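You operate a simulated robot arm through the tools that you are given. There is no shell and no other tool.

You run a simulated robot arm. Do the job below in one go: nothing can be reset, and whatever is moved stays where it is left.

Task
Put things in order on the platform top. At the end: the strainer brush stands where the iron pole pin stood; the medium shim stands on top of the square mallet; the iron pole pin stands where the yellow brass shaft key stood; the grey steel shaft key stands on top of the long spacer; the yellow brass shaft key stands where the medium shim stood; whatever was shut is shut again. Leave all else as you found it, and nothing knocked over.

Only the result counts: the job must be done as asked and must still hold three seconds after the hand-in. Knocking over, shifting, dropping, spilling or breaking anything else fails it.

Robot
A 7-joint arm with a two-finger gripper, fixed in place. Base frame: the origin is on the floor under the middle of its stand, x ahead of it, y to its left, z up; the work surface is at about z = 80. Units: cm, rad, N and s.
With the tool pointing down near the work surface it reaches from about 34 to 72 cm from the base axis. Its first joint turns from -1.152 to 1.152 rad. Payload 2.45 kg.
The TCP is the grasp point between the finger pads, 2.6 cm short of the fingertips. In the tool frame z runs along the fingers and y along their closing line. The gripper opens to 9.6 cm; its body begins 6.9 cm behind the TCP.
Orientation is that of the tool frame in the base frame, as a unit quaternion [w, x, y, z]. With the fingers straight down and closing along the base's y, the tool's x points along the base's -x, its y along +y and its z along -z.

Tools
- The arm moves only by the tool arm_command. Its argument "plan" is a list of rows, each a list of 7 numbers: the shift along the tool's x, y, z in cm, then the turn, a rotation vector about the tool's x, y, z in rad, then the gripper command, from -1 (shut) to 1 (fully open), values between in proportion. In form: [[x, y, z, ax, ay, az, jaw], ...]. A call has 1 to 20 rows; each row is the pose to reach, as a shift and turn from the pose commanded when the call began, along the tool's axes at that moment. A row lasts 0.2 s, in which the tool goes at most 5 cm and 0.15 rad; a call with a longer step from one row to the next is refused whole, and so is a gripper value outside its range. Where a pose cannot be reached the arm comes as near as it can. A force on the tool above 40 N (or 10 N above the force at the start of the call, whichever is more), or a blocked arm, ends the call early, and 0.2 s more pass. The fingers move at their own pace (about 5 cm/s each) and stop on an object; they squeeze with about 43 N. The grip force told is the motor's: it shows also when the fingers shut on nothing. Time passes only in rows, and 0.2 s behind the last, so rows that repeat a pose let the fingers close. The reply holds the time, the measured pose of the TCP, the force on the tool along the base axes, the opening and the grip force, in the units named above and with some noise, with the torque about the TCP (base axes, N m) and any sound that the robot's microphone picked up.
- Cameras (640 x 400 px; columns grow to the right, rows downward): "scene" is fixed at [17.08, -39.89, 141.88]; the picture's right is [0.71, -0.71, 0.00], its down [-0.44, -0.44, -0.78] and it looks along [0.55, 0.55, -0.62] (base axes); focal length 304 px, centre (320, 200). "wrist" rides on the gripper at [8.2, 0.3, -9.8] in the tool frame; the picture's right is [-0.04, 1.00, 0.00], its down [-0.73, -0.03, -0.68] and it looks along [-0.68, -0.03, 0.73] (tool axes); focal length 256 px, centre (320, 200). There is no depth. A picture from a camera that has moved, and an enlarged one, comes with that camera's place and axes in the base frame and with its lens.
- grab_frame(camera): a new picture of that camera. It takes no simulated time.
- zoom(camera, box): a new picture of the part [left, top, right, bottom] of that camera's present view, enlarged. It takes no simulated time.
- close_job(): hands the job in; it is judged then, once.

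Places have to be worked out from the pictures, the camera data and where the tool is seen. Open the gripper and draw the arm clear of the work before you hand the job in, unless the task says otherwise.

The tools are called as name(argument=value, ...) on one line, values as JSON. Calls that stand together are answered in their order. arm_command: Moves the arm, as the interface text tells. Its arguments: {"type":"object","properties":{"plan":{"type":"array","items":{"type":"array","items":{"type":"number"}}}},"required":["plan"]} The other tools are called the same way: grab_frame (camera) takes a picture; zoom (camera, box) takes an enlarged picture of a part of a camera's view; close_job () hands the job in.

At the start:

```text
clock: 0.0
position: [37.18, 6.79, 116.52]
orientation: [0.0, 0.0, 1.0, 0.001]
contact_force: [0.1, -0.2, 0.1]
moment: [0.03, -0.01, 0.0]
opening: 9.6
gripper_force: 0.0
```

scene: 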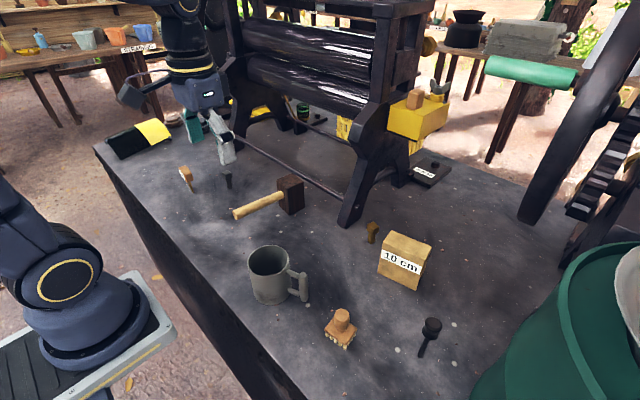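
wrist: 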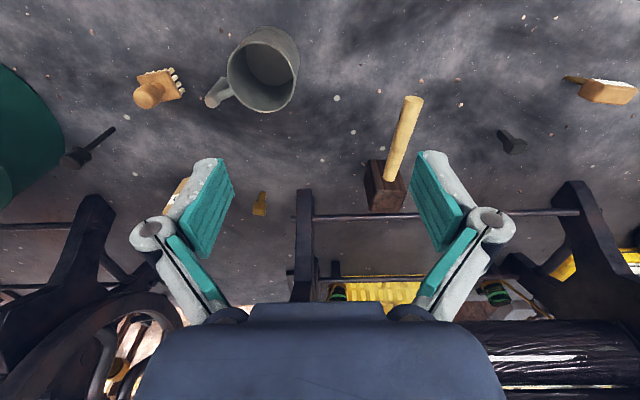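

I start by looking closely at the scene to identify the objects; no motion yet.

zoom(camera="scene", box=[80, 100, 280, 225])

zoom(camera="scene", box=[220, 160, 380, 260])

zoom(camera="scene", box=[320, 200, 480, 300])

zoom(camera="scene", box=[230, 230, 470, 380])

zoom(camera="scene", box=[320, 80, 480, 200])

zoom(camera="wrist", box=[0, 0, 320, 200])

zoom(camera="wrist", box=[320, 0, 640, 200])

zoom(camera="wrist", box=[160, 150, 480, 350])

```text
3.20 times, centred on (180, 162) of scene
camera zoom: at [17.08, -39.89, 141.88], right [0.71, -0.71, 0.0], down [-0.44, -0.44, -0.78], along [0.55, 0.55, -0.62], focal length 973 px, centre (768, 320)
```

zoom: 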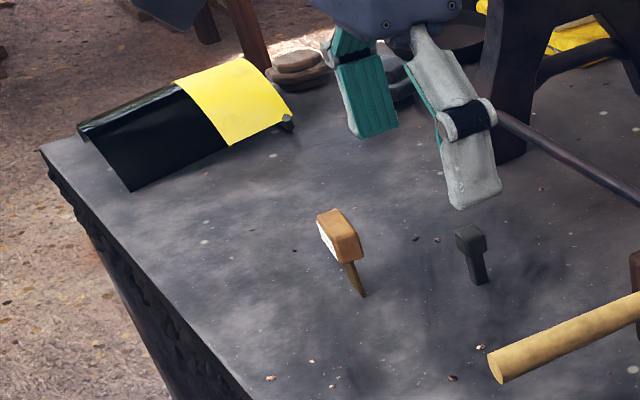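

```text
4.00 times, centred on (300, 210) of scene
camera zoom: at [17.08, -39.89, 141.88], right [0.71, -0.71, 0.0], down [-0.44, -0.44, -0.78], along [0.55, 0.55, -0.62], focal length 1217 px, centre (400, 160)
```

zoom: 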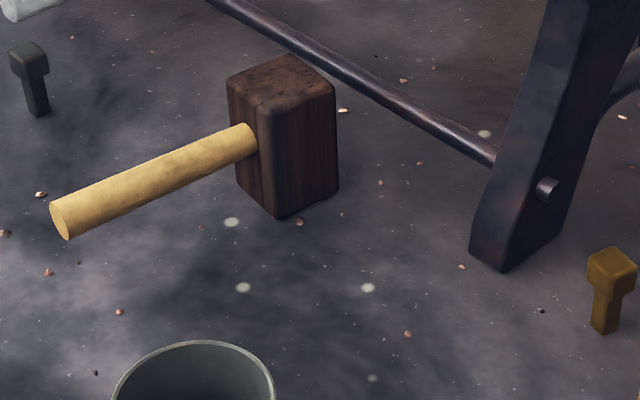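

```text
4.00 times, centred on (400, 250) of scene
camera zoom: at [17.08, -39.89, 141.88], right [0.71, -0.71, 0.0], down [-0.44, -0.44, -0.78], along [0.55, 0.55, -0.62], focal length 1217 px, centre (0, 0)
```

zoom: 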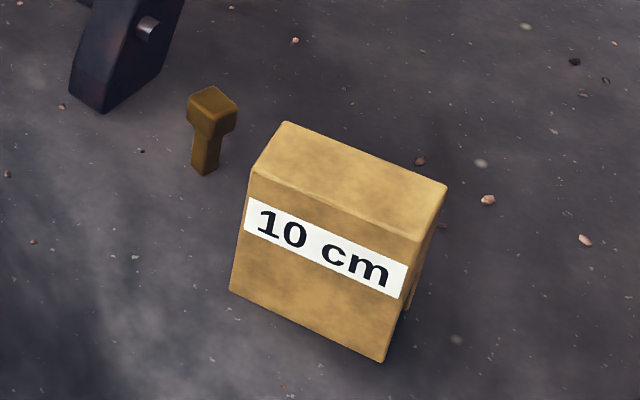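

```text
2.67 times, centred on (350, 305) of scene
camera zoom: at [17.08, -39.89, 141.88], right [0.71, -0.71, 0.0], down [-0.44, -0.44, -0.78], along [0.55, 0.55, -0.62], focal length 811 px, centre (240, -80)
```

zoom: 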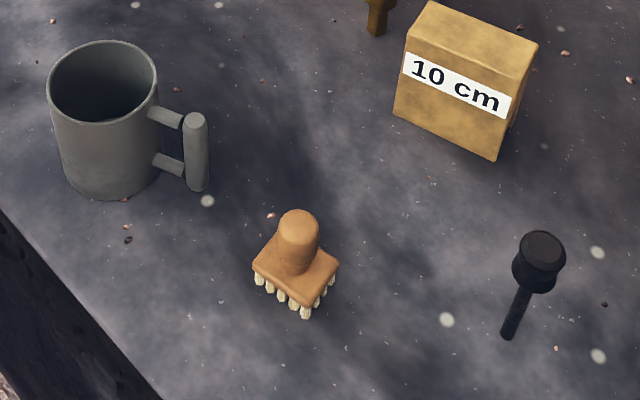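

```text
3.33 times, centred on (400, 140) of scene
camera zoom: at [17.08, -39.89, 141.88], right [0.71, -0.71, 0.0], down [-0.44, -0.44, -0.78], along [0.55, 0.55, -0.62], focal length 1014 px, centre (53, 400)
```

zoom: 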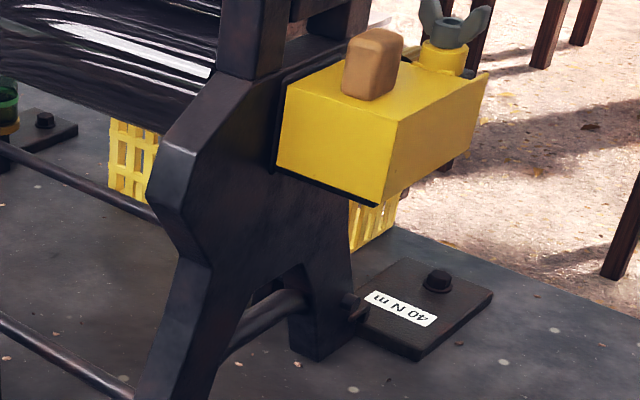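

```text
2.00 times, centred on (160, 100) of wrist
camera zoom: at [29.11, 7.23, 126.32], right [0.04, 1.0, 0.0], down [0.73, -0.03, 0.68], along [0.68, -0.03, -0.73], focal length 512 px, centre (640, 400)
```

zoom: 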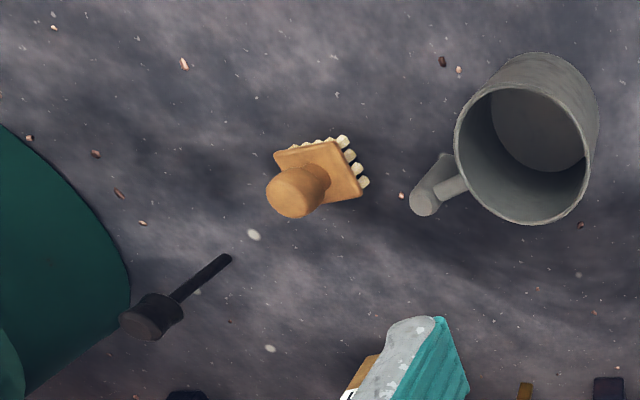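

```text
2.00 times, centred on (480, 100) of wrist
camera zoom: at [29.11, 7.23, 126.32], right [0.04, 1.0, 0.0], down [0.73, -0.03, 0.68], along [0.68, -0.03, -0.73], focal length 512 px, centre (0, 400)
```

zoom: 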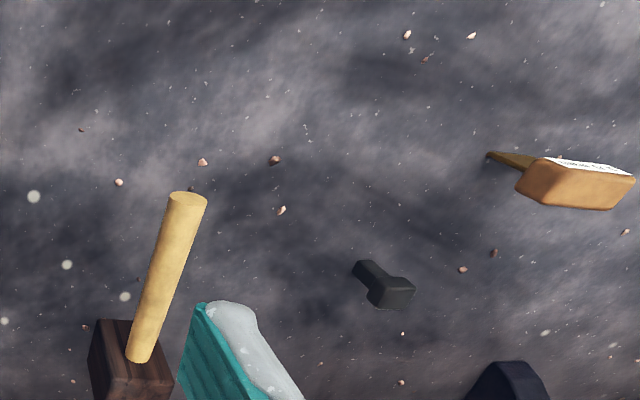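

```text
2.00 times, centred on (320, 250) of wrist
camera zoom: at [29.11, 7.23, 126.32], right [0.04, 1.0, 0.0], down [0.73, -0.03, 0.68], along [0.68, -0.03, -0.73], focal length 512 px, centre (320, 100)
```

zoom: 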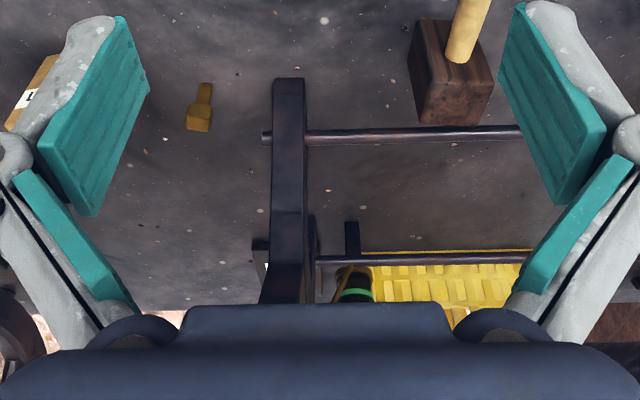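

Several labels need to be read. I zoom tightly on the labelled tag, the "10 cm" block, and the pieces near the machine.

zoom(camera="scene", box=[170, 155, 210, 195])

zoom(camera="wrist", box=[550, 60, 640, 120])

zoom(camera="scene", box=[95, 100, 255, 200])

zoom(camera="scene", box=[240, 80, 360, 155])

zoom(camera="scene", box=[440, 200, 640, 400])

zoom(camera="scene", box=[360, 60, 480, 135])

```text
10.00 times, centred on (190, 175) of scene
camera zoom: at [17.08, -39.89, 141.88], right [0.71, -0.71, 0.0], down [-0.44, -0.44, -0.78], along [0.55, 0.55, -0.62], focal length 3042 px, centre (1620, 450)
```

zoom: 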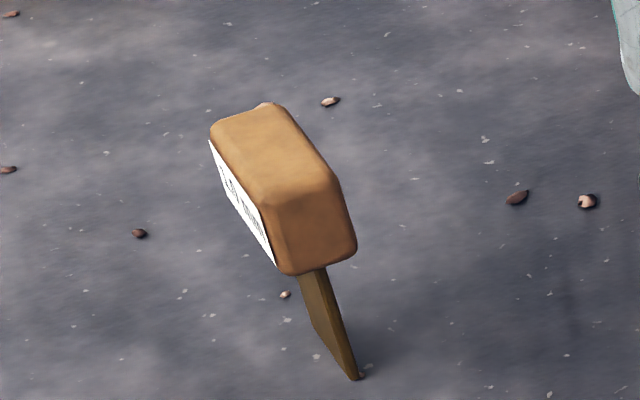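

```text
6.67 times, centred on (595, 90) of wrist
camera zoom: at [29.11, 7.23, 126.32], right [0.04, 1.0, 0.0], down [0.73, -0.03, 0.68], along [0.68, -0.03, -0.73], focal length 1707 px, centre (-1513, 933)
```

zoom: 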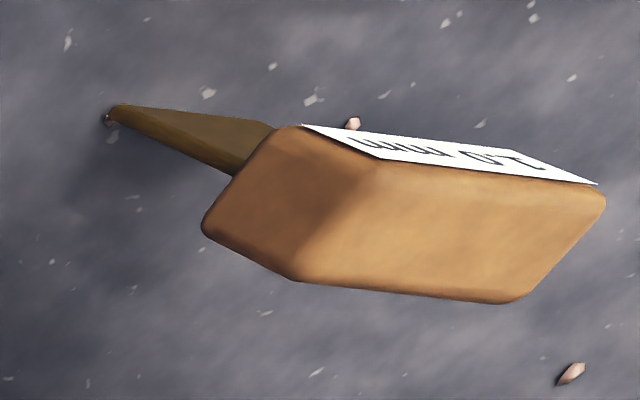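

```text
4.00 times, centred on (175, 150) of scene
camera zoom: at [17.08, -39.89, 141.88], right [0.71, -0.71, 0.0], down [-0.44, -0.44, -0.78], along [0.55, 0.55, -0.62], focal length 1217 px, centre (900, 400)
```

zoom: 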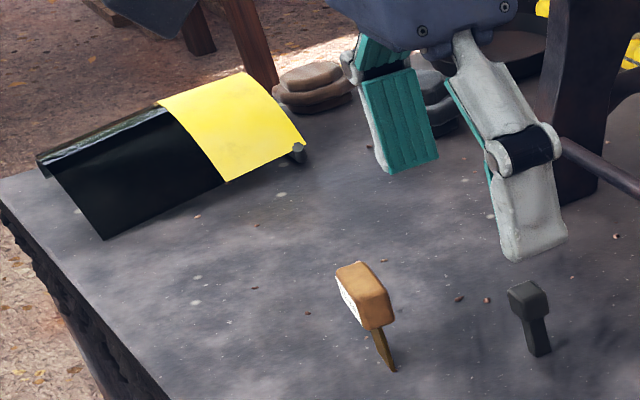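

```text
5.33 times, centred on (300, 118) of scene
camera zoom: at [17.08, -39.89, 141.88], right [0.71, -0.71, 0.0], down [-0.44, -0.44, -0.78], along [0.55, 0.55, -0.62], focal length 1622 px, centre (427, 640)
```

zoom: 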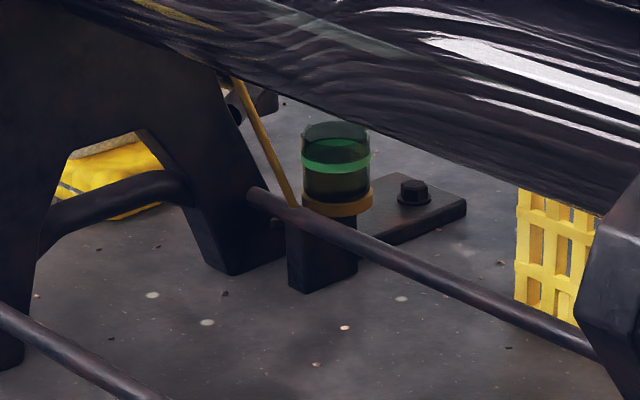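

```text
2.00 times, centred on (540, 300) of scene
camera zoom: at [17.08, -39.89, 141.88], right [0.71, -0.71, 0.0], down [-0.44, -0.44, -0.78], along [0.55, 0.55, -0.62], focal length 608 px, centre (-120, 0)
```

zoom: 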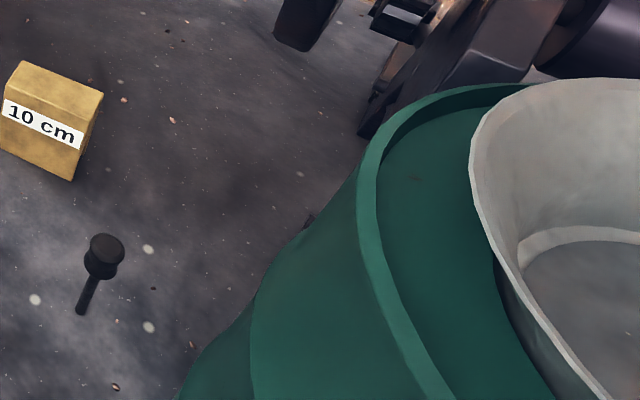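

```text
5.33 times, centred on (420, 98) of scene
camera zoom: at [17.08, -39.89, 141.88], right [0.71, -0.71, 0.0], down [-0.44, -0.44, -0.78], along [0.55, 0.55, -0.62], focal length 1622 px, centre (-213, 747)
```

zoom: 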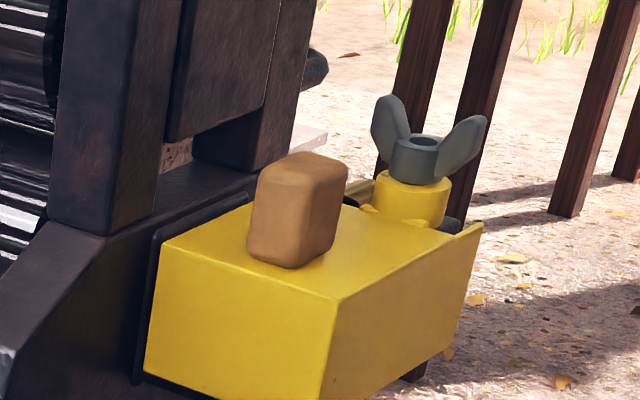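

Scene and wrist views agree: the "1.0 mm" tagged shim is at about (45, 48), grey key (55, 42), mallet head (63, 18), brass key (69, -8.4), "10 cm" spacer (66, -20), iron pin (51, -34), brush (42, -20). I move high over the right side for a better look.

arm_command(plan=[[-1, -4.5, 0, 0, 0, 0, 1], [-2, -9, 0, 0, 0, 0, 1], [-3, -13.5, 0, 0, 0, 0, 1], [-4, -18, 0, 0, 0, 0, 1], [-5, -22, 0, 0, 0, 0, 1]])

grab_frame(camera="wrist")

grab_frame(camera="scene")

```text
clock: 1.2
position: [42.45, -15.19, 116.44]
orientation: [0.001, -0.001, 1.0, 0.001]
contact_force: [-0.1, -0.1, 0.7]
moment: [0.06, 0.01, 0.01]
opening: 9.59
gripper_force: 0.1
```

```text
taken
camera wrist: at [34.42, -14.82, 126.26], right [0.04, 1.0, 0.0], down [0.73, -0.03, 0.68], along [0.68, -0.03, -0.73], focal length 256 px, centre (320, 200)
```

wrist: 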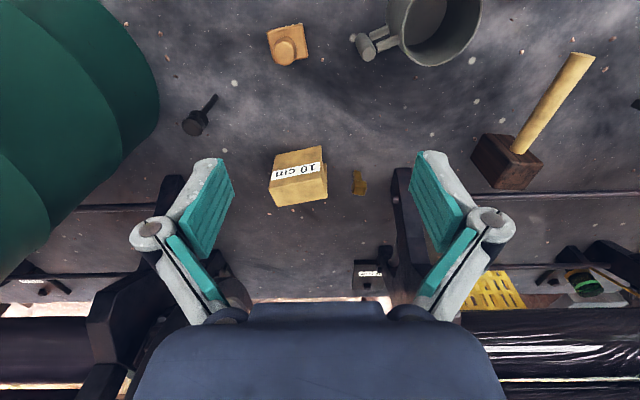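

```text
taken
```

scene: 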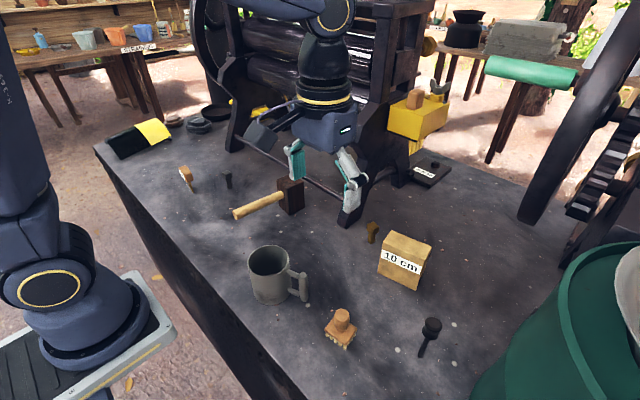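

I zoom into this wrist view to measure the brush, pin, key and spacer.

zoom(camera="wrist", box=[220, 0, 380, 100])

zoom(camera="wrist", box=[140, 70, 300, 170])

zoom(camera="wrist", box=[250, 130, 410, 230])

zoom(camera="wrist", box=[440, 50, 640, 200])

zoom(camera="wrist", box=[0, 170, 200, 320])

zoom(camera="wrist", box=[300, 190, 640, 400])

```text
4.00 times, centred on (300, 50) of wrist
camera zoom: at [34.42, -14.82, 126.26], right [0.04, 1.0, 0.0], down [0.73, -0.03, 0.68], along [0.68, -0.03, -0.73], focal length 1024 px, centre (400, 800)
```

zoom: 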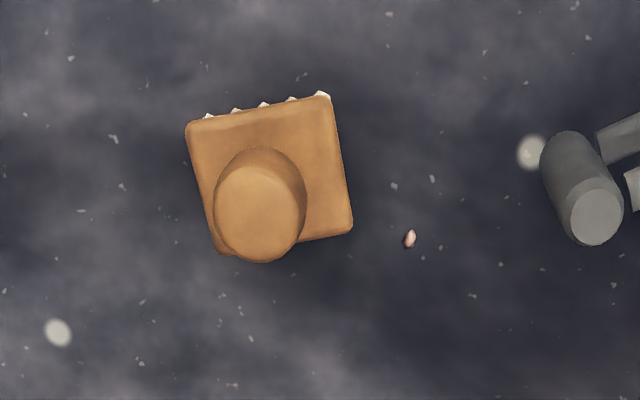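

```text
4.00 times, centred on (220, 120) of wrist
camera zoom: at [34.42, -14.82, 126.26], right [0.04, 1.0, 0.0], down [0.73, -0.03, 0.68], along [0.68, -0.03, -0.73], focal length 1024 px, centre (720, 520)
```

zoom: 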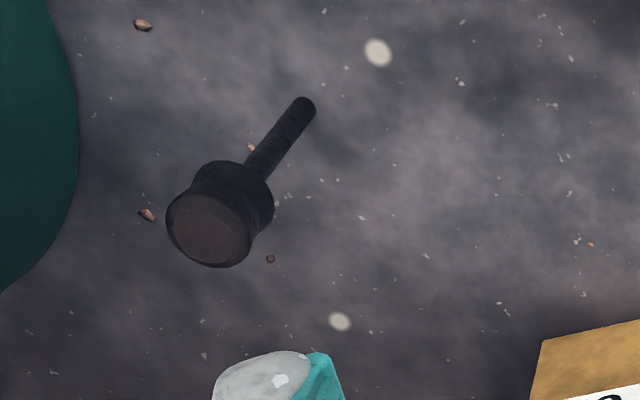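

```text
4.00 times, centred on (330, 180) of wrist
camera zoom: at [34.42, -14.82, 126.26], right [0.04, 1.0, 0.0], down [0.73, -0.03, 0.68], along [0.68, -0.03, -0.73], focal length 1024 px, centre (280, 280)
```

zoom: 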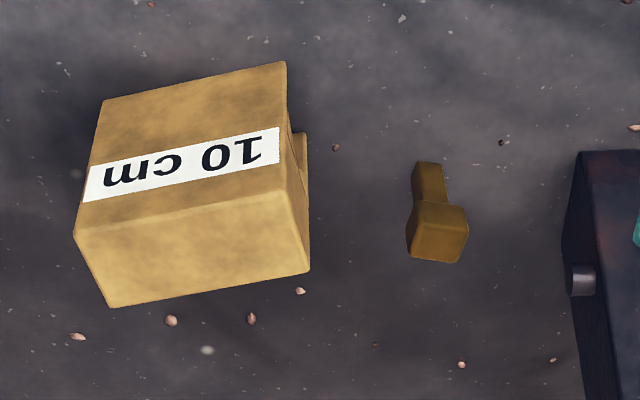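

```text
2.67 times, centred on (540, 125) of wrist
camera zoom: at [34.42, -14.82, 126.26], right [0.04, 1.0, 0.0], down [0.73, -0.03, 0.68], along [0.68, -0.03, -0.73], focal length 683 px, centre (-267, 400)
```

zoom: 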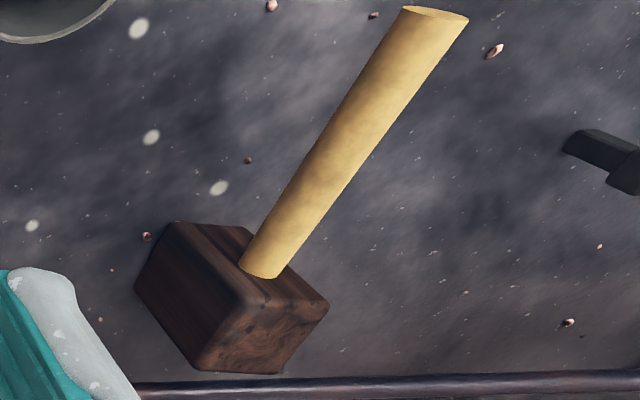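

```text
2.67 times, centred on (100, 245) of wrist
camera zoom: at [34.42, -14.82, 126.26], right [0.04, 1.0, 0.0], down [0.73, -0.03, 0.68], along [0.68, -0.03, -0.73], focal length 683 px, centre (907, 80)
```

zoom: 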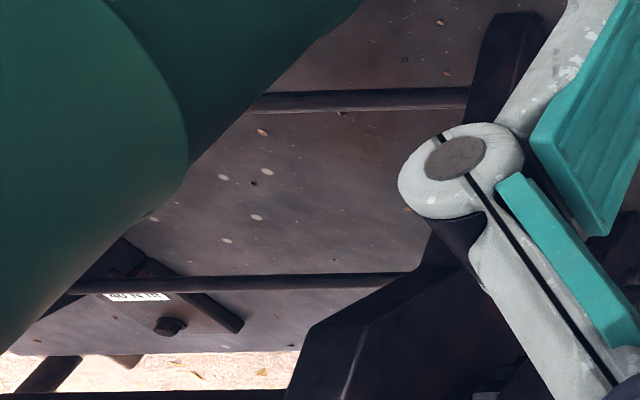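

```text
1.88 times, centred on (470, 295) of wrist
camera zoom: at [34.42, -14.82, 126.26], right [0.04, 1.0, 0.0], down [0.73, -0.03, 0.68], along [0.68, -0.03, -0.73], focal length 482 px, centre (38, 21)
```

zoom: 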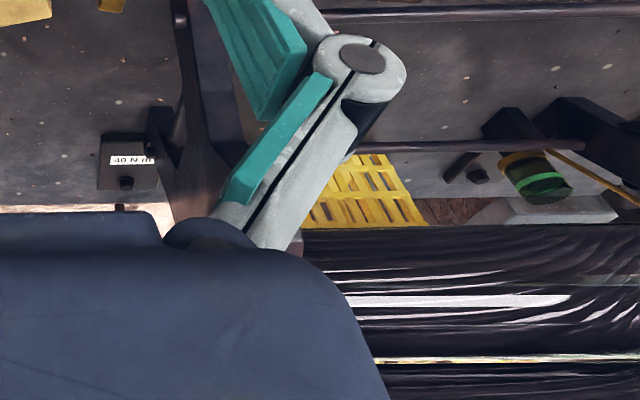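

There seems to be something tucked behind the 10 cm block, so I zoom further in both views before moving.

zoom(camera="wrist", box=[264, 140, 344, 190])

zoom(camera="scene", box=[370, 222, 450, 302])

```text
8.00 times, centred on (304, 165) of wrist
camera zoom: at [34.42, -14.82, 126.26], right [0.04, 1.0, 0.0], down [0.73, -0.03, 0.68], along [0.68, -0.03, -0.73], focal length 2048 px, centre (448, 480)
```

zoom: 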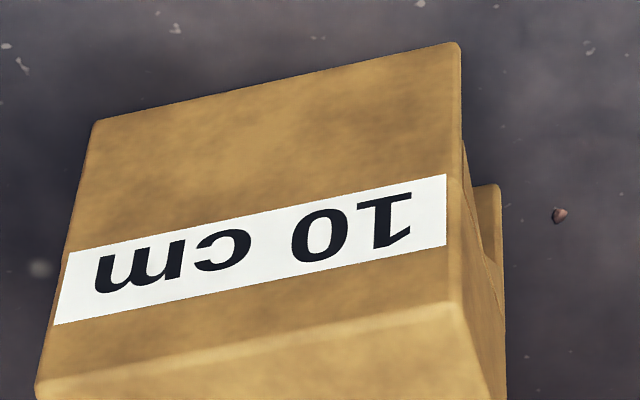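

```text
5.00 times, centred on (410, 262) of scene
camera zoom: at [17.08, -39.89, 141.88], right [0.71, -0.71, 0.0], down [-0.44, -0.44, -0.78], along [0.55, 0.55, -0.62], focal length 1521 px, centre (-130, -110)
```

zoom: 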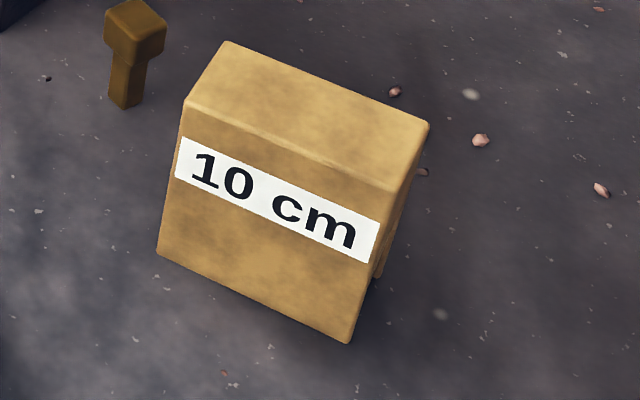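

The spacer is an inverted-channel block with a flat top. Next I move to look at the left side (shim, grey key, mallet).

arm_command(plan=[[0, 4.8, 0, 0, 0, 0, 1], [0, 9.6, 0, 0, 0, 0, 1], [0, 14.4, 0, 0, 0, 0, 1], [0, 19.2, 0, 0, 0, 0, 1], [0, 24, 0, 0, 0, 0, 1], [0, 28.8, 0, 0, 0, 0, 1], [0, 33.6, 0, 0, 0, 0, 1], [0, 38.4, 0, 0, 0, 0, 1], [1, 43, 0, 0, 0, 0, 1], [2, 46, 0, 0, 0, 0, 1]])

grab_frame(camera="wrist")

grab_frame(camera="scene")

```text
clock: 3.4
position: [40.17, 30.75, 116.4]
orientation: [0.001, 0.0, 1.0, 0.001]
contact_force: [0.2, 0.0, 0.0]
moment: [0.01, 0.01, 0.01]
opening: 9.6
gripper_force: 0.0
```

```text
taken
camera wrist: at [32.21, 31.07, 126.21], right [0.04, 1.0, 0.0], down [0.73, -0.03, 0.68], along [0.68, -0.03, -0.73], focal length 256 px, centre (320, 200)
```

wrist: 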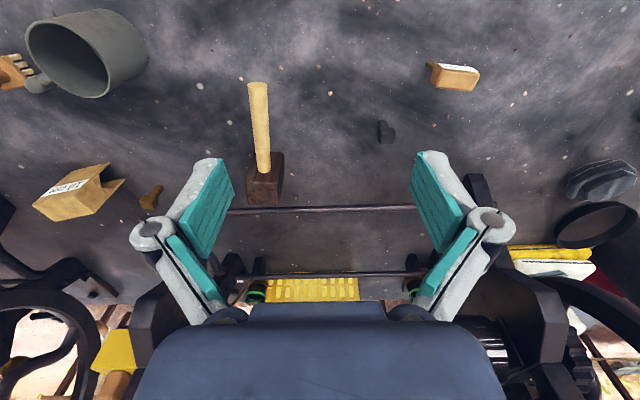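

```text
taken
```

scene: 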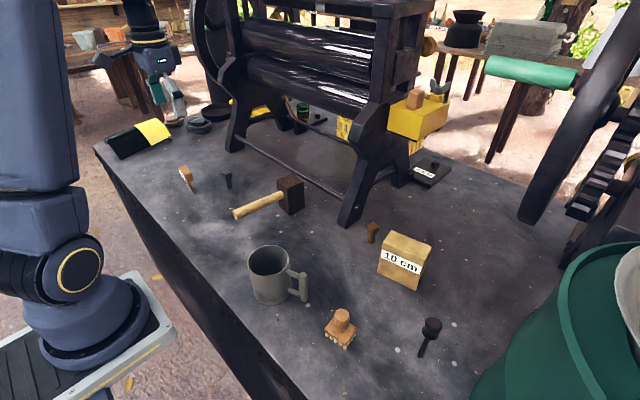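

zoom(camera="wrist", box=[400, 40, 520, 115])

zoom(camera="wrist", box=[350, 100, 430, 150])

zoom(camera="wrist", box=[200, 70, 360, 220])

zoom(camera="wrist", box=[480, 140, 640, 290])

zoom(camera="wrist", box=[0, 140, 240, 290])

```text
5.33 times, centred on (460, 78) of wrist
camera zoom: at [32.21, 31.07, 126.21], right [0.04, 1.0, 0.0], down [0.73, -0.03, 0.68], along [0.68, -0.03, -0.73], focal length 1365 px, centre (-427, 853)
```

zoom: 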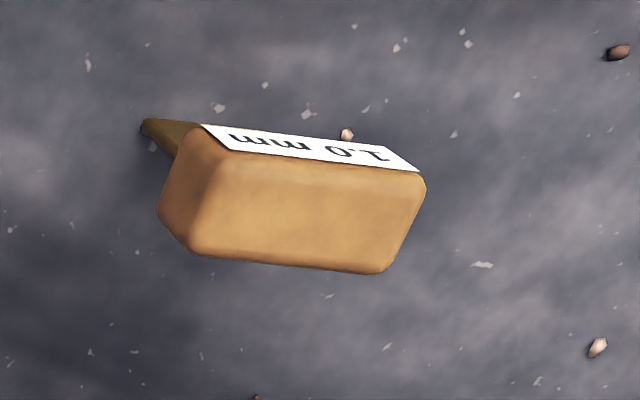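

```text
8.00 times, centred on (390, 125) of wrist
camera zoom: at [32.21, 31.07, 126.21], right [0.04, 1.0, 0.0], down [0.73, -0.03, 0.68], along [0.68, -0.03, -0.73], focal length 2048 px, centre (-240, 800)
```

zoom: 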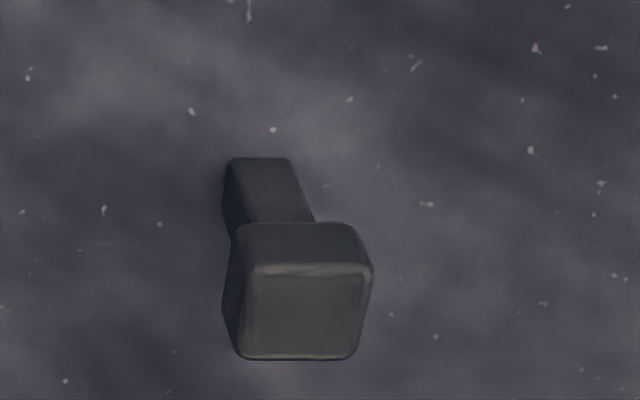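

```text
2.67 times, centred on (280, 145) of wrist
camera zoom: at [32.21, 31.07, 126.21], right [0.04, 1.0, 0.0], down [0.73, -0.03, 0.68], along [0.68, -0.03, -0.73], focal length 683 px, centre (427, 347)
```

zoom: 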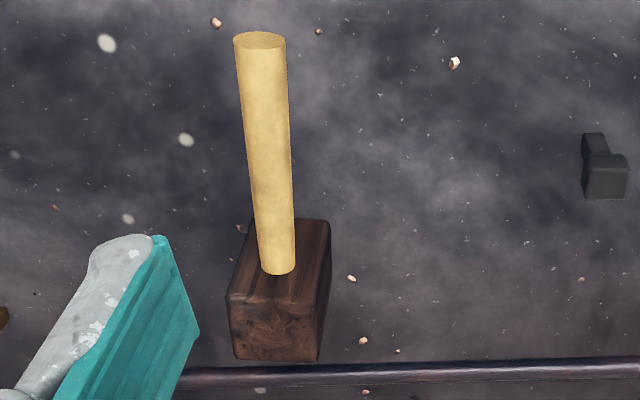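

```text
2.67 times, centred on (560, 215) of wrist
camera zoom: at [32.21, 31.07, 126.21], right [0.04, 1.0, 0.0], down [0.73, -0.03, 0.68], along [0.68, -0.03, -0.73], focal length 683 px, centre (-320, 160)
```

zoom: 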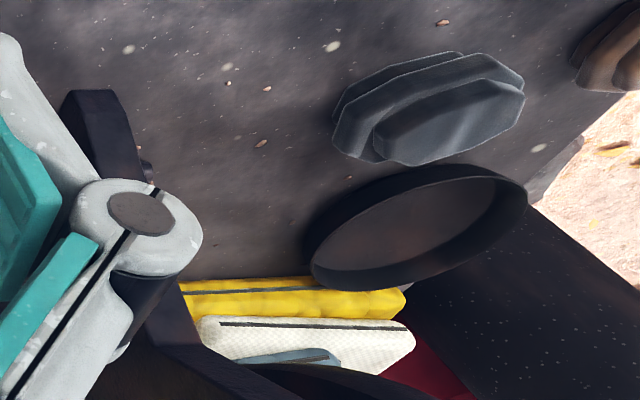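

```text
2.67 times, centred on (120, 215) of wrist
camera zoom: at [32.21, 31.07, 126.21], right [0.04, 1.0, 0.0], down [0.73, -0.03, 0.68], along [0.68, -0.03, -0.73], focal length 683 px, centre (853, 160)
```

zoom: 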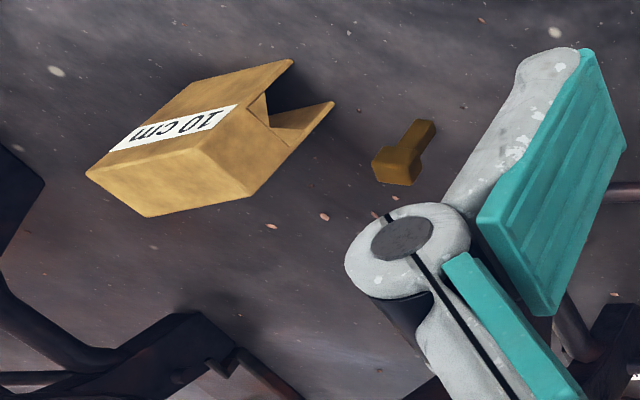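

Nothing else in the work area looks like a closed container. I want a close look at the shim's blade and tag, so I lower the wrist to about (36, 48.5, 93), on the robot side of it.

arm_command(plan=[[1, 4.5, 0, 0, 0, 0, 1], [2, 9, 0, 0, 0, 0, 1], [3, 13.5, 0, 0, 0, 0, 1], [4, 17.7, 0, 0, 0, 0, 1], [4, 17.7, 4.8, 0, 0, 0, 1], [4, 17.7, 9.6, 0, 0, 0, 1], [4, 17.7, 14.4, 0, 0, 0, 1], [4, 17.7, 19, 0, 0, 0, 1], [4, 17.7, 21, 0, 0, 0, 1]])

grab_frame(camera="wrist")

grab_frame(camera="scene")

```text
clock: 5.4
position: [36.04, 48.74, 95.53]
orientation: [0.0, -0.001, 1.0, 0.0]
contact_force: [-0.1, 0.1, -0.5]
moment: [0.02, -0.03, 0.02]
opening: 9.62
gripper_force: 0.0
```

```text
taken
camera wrist: at [28.02, 49.01, 105.43], right [0.04, 1.0, 0.0], down [0.73, -0.03, 0.68], along [0.68, -0.03, -0.73], focal length 256 px, centre (320, 200)
```

wrist: 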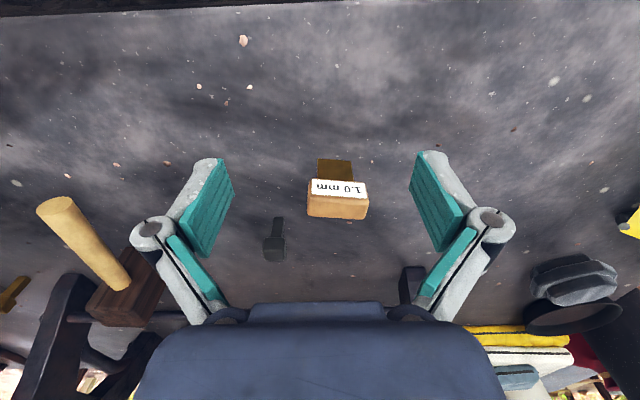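

```text
taken
```

scene: 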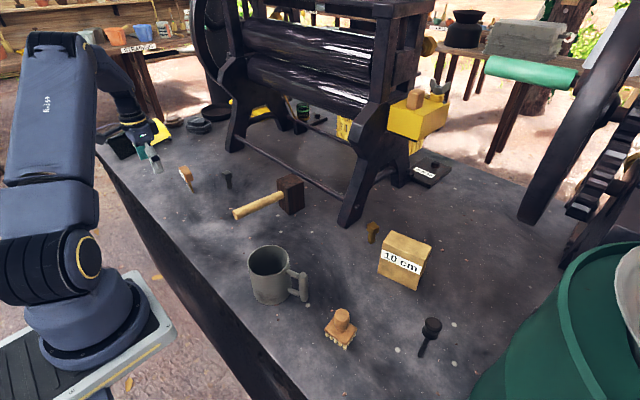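

zoom(camera="wrist", box=[290, 145, 390, 235])

zoom(camera="wrist", box=[240, 200, 310, 280])

zoom(camera="scene", box=[130, 120, 230, 200])

```text
4.44 times, centred on (340, 190) of wrist
camera zoom: at [28.02, 49.01, 105.43], right [0.04, 1.0, 0.0], down [0.73, -0.03, 0.68], along [0.68, -0.03, -0.73], focal length 1138 px, centre (231, 244)
```

zoom: 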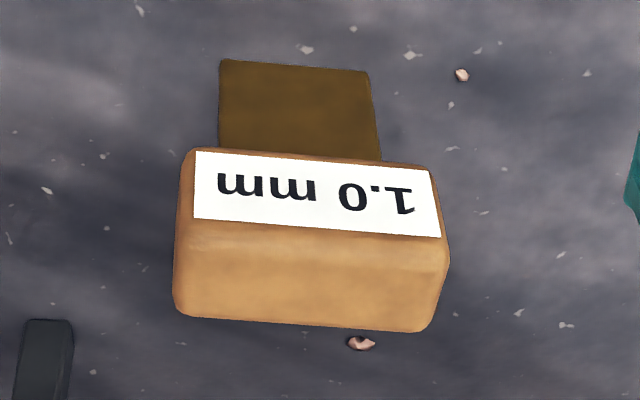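

```text
5.00 times, centred on (275, 240) of wrist
camera zoom: at [28.02, 49.01, 105.43], right [0.04, 1.0, 0.0], down [0.73, -0.03, 0.68], along [0.68, -0.03, -0.73], focal length 1280 px, centre (545, 0)
```

zoom: 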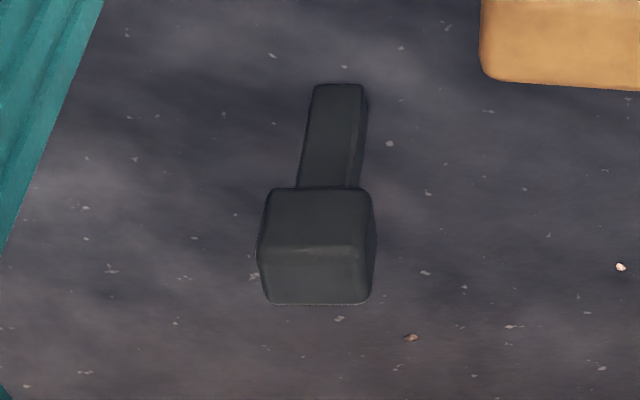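

```text
5.00 times, centred on (180, 160) of scene
camera zoom: at [17.08, -39.89, 141.88], right [0.71, -0.71, 0.0], down [-0.44, -0.44, -0.78], along [0.55, 0.55, -0.62], focal length 1521 px, centre (1020, 400)
```

zoom: 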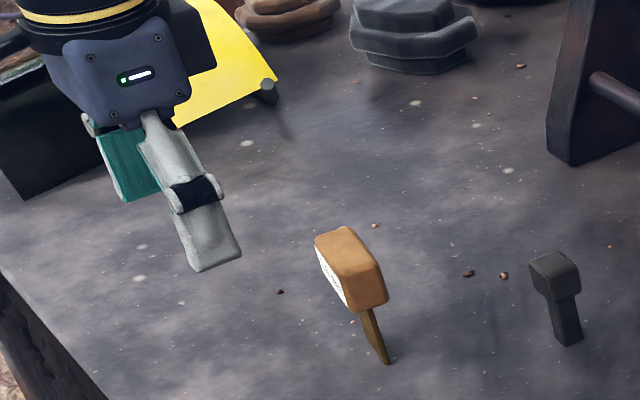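

The shim is a tan tag (about 6 x 2.7 cm, z 84.5–87.5) on a 4 cm wide blade, bottom edge at about (45.3, 50.0), turned ~8° from the y axis. I rotate the gripper by about -82° and view it from the -y side to check its thickness and tip.

arm_command(plan=[[-0.8, -0.7, 0, 0, 0, -0.143, 1], [-1.6, -1.4, 0, 0, 0, -0.286, 1], [-2.4, -2.1, 0, 0, 0, -0.429, 1], [-3.2, -2.8, 0, 0, 0, -0.572, 1], [-4, -3.5, 0, 0, 0, -0.715, 1], [-4.8, -4.2, 0, 0, 0, -0.858, 1], [-5.6, -4.9, 0, 0, 0, -1.001, 1], [-6.4, -5.6, 0, 0, 0, -1.144, 1], [-7.2, -6.3, 0, 0, 0, -1.287, 1], [-8, -6.8, 1, 0, 0, -1.43, 1]])

grab_frame(camera="wrist")

grab_frame(camera="scene")

```text
clock: 7.6
position: [44.03, 41.89, 94.5]
orientation: [0.0, -0.657, 0.754, 0.001]
contact_force: [0.1, 0.0, -0.2]
moment: [0.01, 0.01, 0.01]
opening: 9.59
gripper_force: 0.2
```

```text
taken
camera wrist: at [42.9, 33.9, 104.32], right [-0.98, 0.18, 0.0], down [0.13, 0.72, 0.68], along [0.12, 0.67, -0.73], focal length 256 px, centre (320, 200)
```

wrist: 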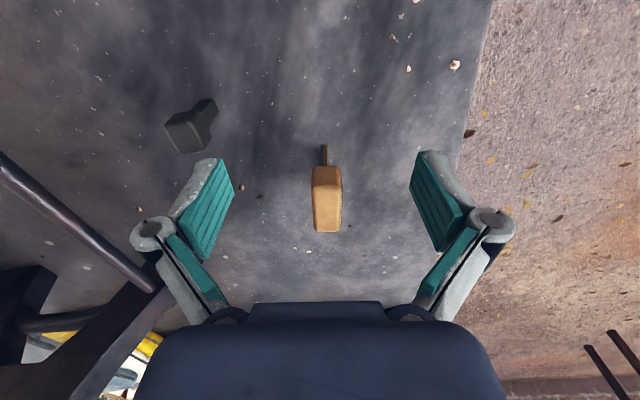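

```text
taken
```

scene: 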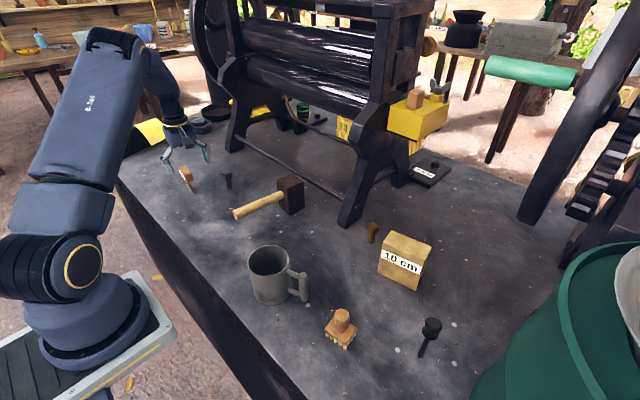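

zoom(camera="wrist", box=[288, 135, 368, 240])

zoom(camera="wrist", box=[150, 85, 240, 165])

```text
3.81 times, centred on (328, 188) of wrist
camera zoom: at [42.9, 33.9, 104.32], right [-0.98, 0.18, 0.0], down [0.13, 0.72, 0.68], along [0.12, 0.67, -0.73], focal length 975 px, centre (290, 248)
```

zoom: 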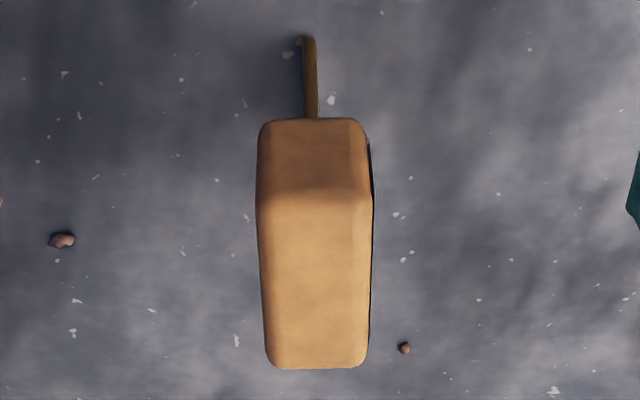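

```text
5.00 times, centred on (195, 125) of wrist
camera zoom: at [42.9, 33.9, 104.32], right [-0.98, 0.18, 0.0], down [0.13, 0.72, 0.68], along [0.12, 0.67, -0.73], focal length 1280 px, centre (945, 575)
```

zoom: 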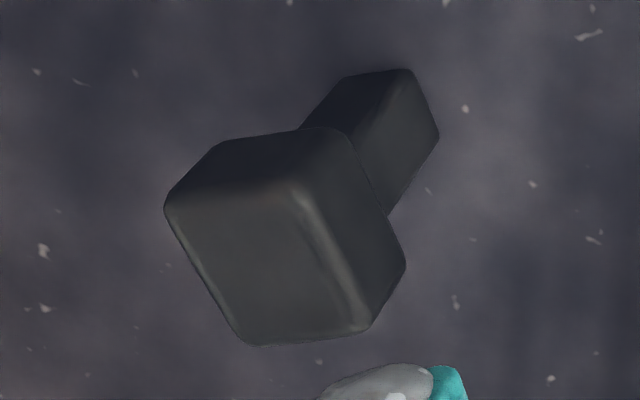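

Seen edge-on, the blade is only ~0.4 cm thick, so the shim must be gripped across its tag thickness and placed very upright. Tag centre is about (45.25, 50.3), z 84.8–88. I move above it with the fingers open.

arm_command(plan=[[-4.25, 0, 0, 0, 0, 0, 1], [-8.5, -0.06, 0, 0, 0, -0.01, 1], [-8.5, -0.06, 2, 0, 0, -0.01, 1], [-8.5, -0.06, 2, 0, 0, -0.01, 1]])

grab_frame(camera="wrist")

zoom(camera="scene", box=[120, 110, 248, 190])

```text
clock: 8.6
position: [45.36, 49.97, 92.44]
orientation: [0.0, -0.659, 0.752, 0.0]
contact_force: [-0.4, 0.9, -0.1]
moment: [0.02, 0.01, 0.0]
opening: 9.61
gripper_force: 0.0
```

```text
taken
camera wrist: at [44.18, 42.04, 102.44], right [-0.99, 0.17, 0.0], down [0.12, 0.72, 0.68], along [0.11, 0.67, -0.73], focal length 256 px, centre (320, 200)
```

wrist: 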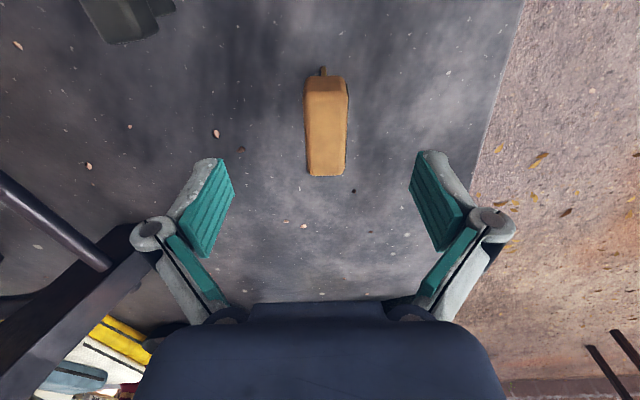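

```text
5.00 times, centred on (184, 150) of scene
camera zoom: at [17.08, -39.89, 141.88], right [0.71, -0.71, 0.0], down [-0.44, -0.44, -0.78], along [0.55, 0.55, -0.62], focal length 1521 px, centre (1000, 450)
```

zoom: 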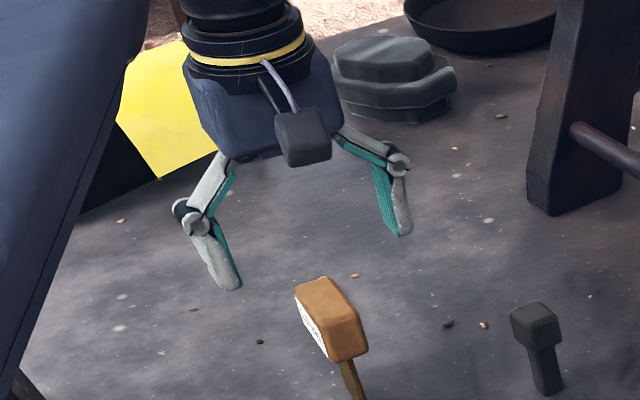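

The TCP projects to about column 321; I zoom to measure the tag's lateral offset from it precisely.

zoom(camera="wrist", box=[240, 60, 400, 185])

```text
3.20 times, centred on (320, 122) of wrist
camera zoom: at [44.18, 42.04, 102.44], right [-0.99, 0.17, 0.0], down [0.12, 0.72, 0.68], along [0.11, 0.67, -0.73], focal length 819 px, centre (320, 448)
```

zoom: 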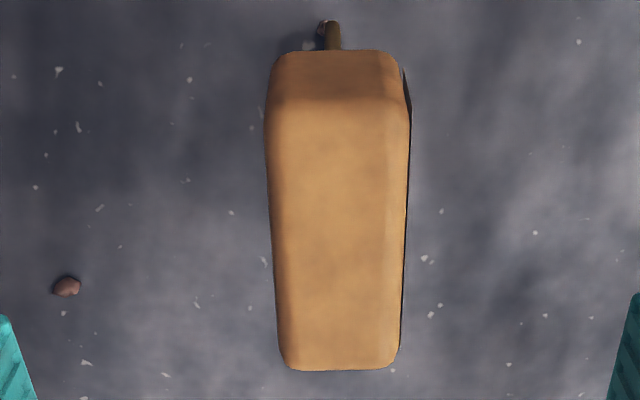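

The tag sits ~0.32 cm to the +tool-y side and ~1° off in yaw. I correct that and descend to z ≈ 86.4, fingers still open.

arm_command(plan=[[0, 0.32, 0, 0, 0, 0.018, 1], [0, 0.32, 3, 0, 0, 0.018, 1], [0, 0.32, 6.1, 0, 0, 0.018, 1], [0, 0.32, 6.1, 0, 0, 0.018, 1]])

grab_frame(camera="wrist")

zoom(camera="scene", box=[150, 140, 246, 200])

```text
clock: 9.6
position: [45.07, 50.19, 86.67]
orientation: [0.0, -0.653, 0.758, 0.0]
contact_force: [0.6, -0.1, 0.5]
moment: [0.02, 0.0, 0.02]
opening: 9.61
gripper_force: 0.1
```

```text
taken
camera wrist: at [43.68, 42.1, 96.49], right [-0.98, 0.19, 0.0], down [0.14, 0.72, 0.68], along [0.13, 0.67, -0.73], focal length 256 px, centre (320, 200)
```

wrist: 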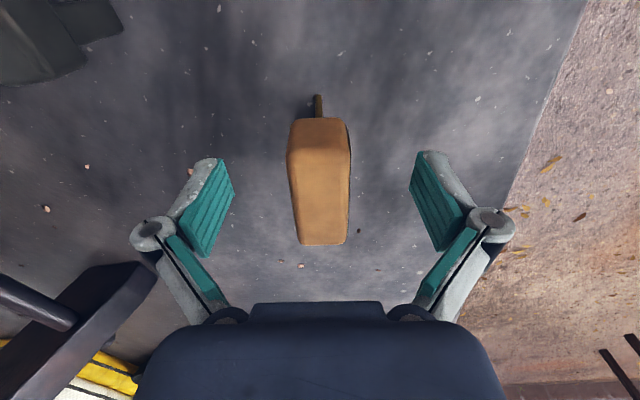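

```text
6.67 times, centred on (198, 170) of scene
camera zoom: at [17.08, -39.89, 141.88], right [0.71, -0.71, 0.0], down [-0.44, -0.44, -0.78], along [0.55, 0.55, -0.62], focal length 2028 px, centre (1133, 400)
```

zoom: 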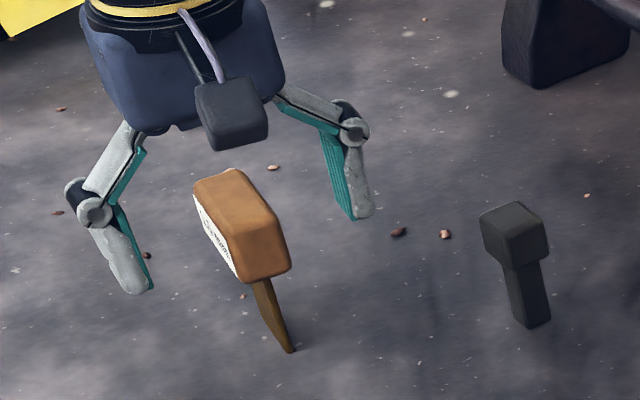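

The tag is centred between the pads. I close partway (about 3.4 cm) and recheck before the final squeeze.

arm_command(plan=[[0, 0, 0, 0, 0, 0, 0.3], [0, 0, 0, 0, 0, 0, -0.1], [0, 0, 0, 0, 0, 0, -0.28], [0, 0, 0, 0, 0, 0, -0.28], [0, 0, 0, 0, 0, 0, -0.28]])

grab_frame(camera="wrist")

zoom(camera="wrist", box=[240, 100, 400, 200])

```text
clock: 10.8
position: [45.02, 50.11, 86.68]
orientation: [0.0, -0.653, 0.758, 0.0]
contact_force: [-0.1, 0.2, -0.9]
moment: [0.0, 0.01, -0.02]
opening: 3.47
gripper_force: 0.1
```

```text
taken
camera wrist: at [43.68, 42.1, 96.51], right [-0.98, 0.19, 0.0], down [0.14, 0.72, 0.68], along [0.13, 0.67, -0.73], focal length 256 px, centre (320, 200)
```

wrist: 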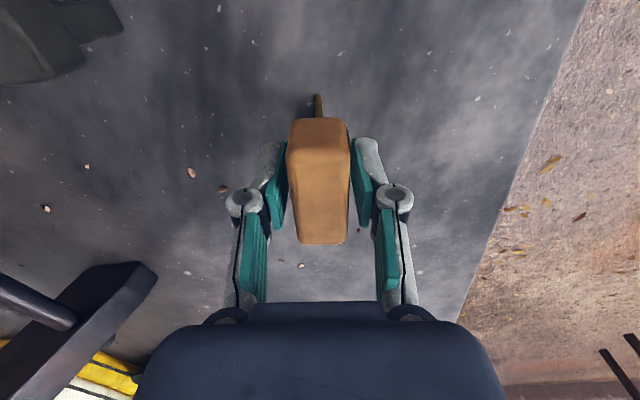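

```text
4.00 times, centred on (320, 150) of wrist
camera zoom: at [43.68, 42.1, 96.51], right [-0.98, 0.19, 0.0], down [0.14, 0.72, 0.68], along [0.13, 0.67, -0.73], focal length 1024 px, centre (320, 400)
```

zoom: 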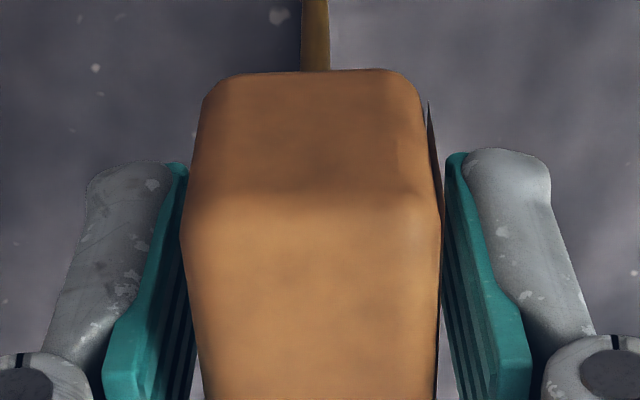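

Fairly centred with small gaps both sides; now I close fully and let the grip settle.

arm_command(plan=[[0, 0, 0, 0, 0, 0, -0.4], [0, 0, 0, 0, 0, 0, -0.5], [0, 0, 0, 0, 0, 0, -0.7], [0, 0, 0, 0, 0, 0, -1], [0, 0, 0, 0, 0, 0, -1], [0, 0, 0, 0, 0, 0, -1]])

grab_frame(camera="wrist")

zoom(camera="scene", box=[150, 140, 246, 200])

```text
clock: 12.2
position: [44.97, 50.09, 86.71]
orientation: [0.0, -0.653, 0.757, 0.001]
contact_force: [-0.5, -0.4, 0.3]
moment: [-0.02, 0.0, -0.01]
opening: 2.45
gripper_force: 43.1
```

```text
taken
camera wrist: at [43.68, 42.1, 96.52], right [-0.98, 0.19, 0.0], down [0.14, 0.72, 0.68], along [0.13, 0.67, -0.73], focal length 256 px, centre (320, 200)
```

wrist: 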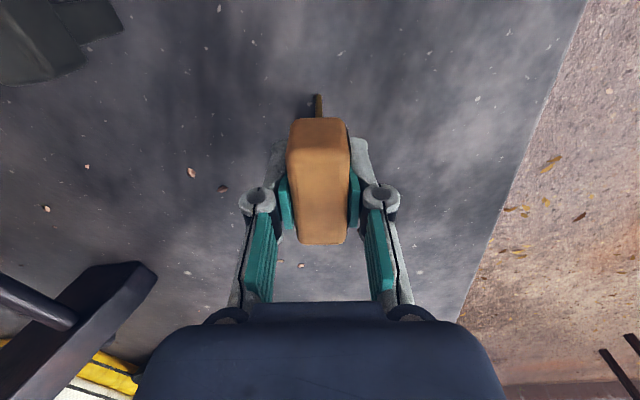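

```text
6.67 times, centred on (198, 170) of scene
camera zoom: at [17.08, -39.89, 141.88], right [0.71, -0.71, 0.0], down [-0.44, -0.44, -0.78], along [0.55, 0.55, -0.62], focal length 2028 px, centre (1133, 400)
```

zoom: 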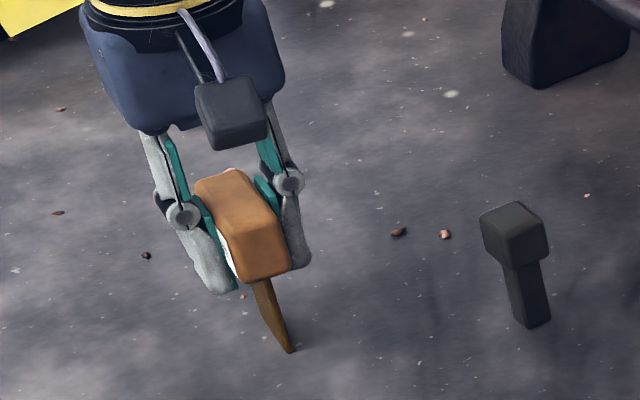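

Gripped firmly (2.45 cm, 43 N). I lift slowly straight up, then check how the shim hangs.

arm_command(plan=[[0, 0, -0.5, 0, 0, 0, -1], [0, 0, -1.5, 0, 0, 0, -1], [0, 0, -4, 0, 0, 0, -1], [0, 0, -7.5, 0, 0, 0, -1], [0, 0, -11, 0, 0, 0, -1], [0, 0, -14.5, 0, 0, 0, -1], [0, 0, -17, 0, 0, 0, -1], [0, 0, -18, 0, 0, 0, -1]])

zoom(camera="wrist", box=[240, 80, 400, 250])

zoom(camera="scene", box=[140, 80, 236, 140])

```text
clock: 14.0
position: [44.98, 50.25, 104.22]
orientation: [0.0, -0.653, 0.758, 0.0]
contact_force: [0.3, -0.2, -0.4]
moment: [-0.02, 0.01, 0.0]
opening: 2.41
gripper_force: 42.8
```

```text
2.35 times, centred on (320, 165) of wrist
camera zoom: at [43.56, 42.2, 114.15], right [-0.98, 0.19, 0.0], down [0.14, 0.72, 0.68], along [0.13, 0.67, -0.73], focal length 602 px, centre (320, 282)
```

zoom: 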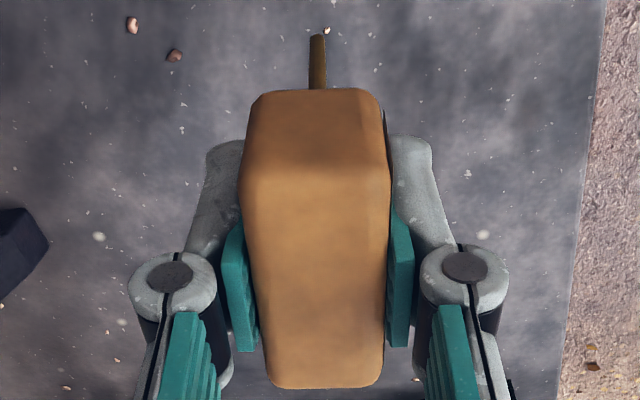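

```text
6.67 times, centred on (188, 110) of scene
camera zoom: at [17.08, -39.89, 141.88], right [0.71, -0.71, 0.0], down [-0.44, -0.44, -0.78], along [0.55, 0.55, -0.62], focal length 2028 px, centre (1200, 800)
```

zoom: 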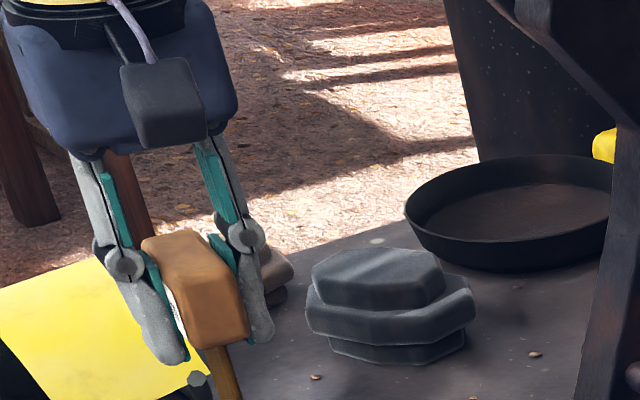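

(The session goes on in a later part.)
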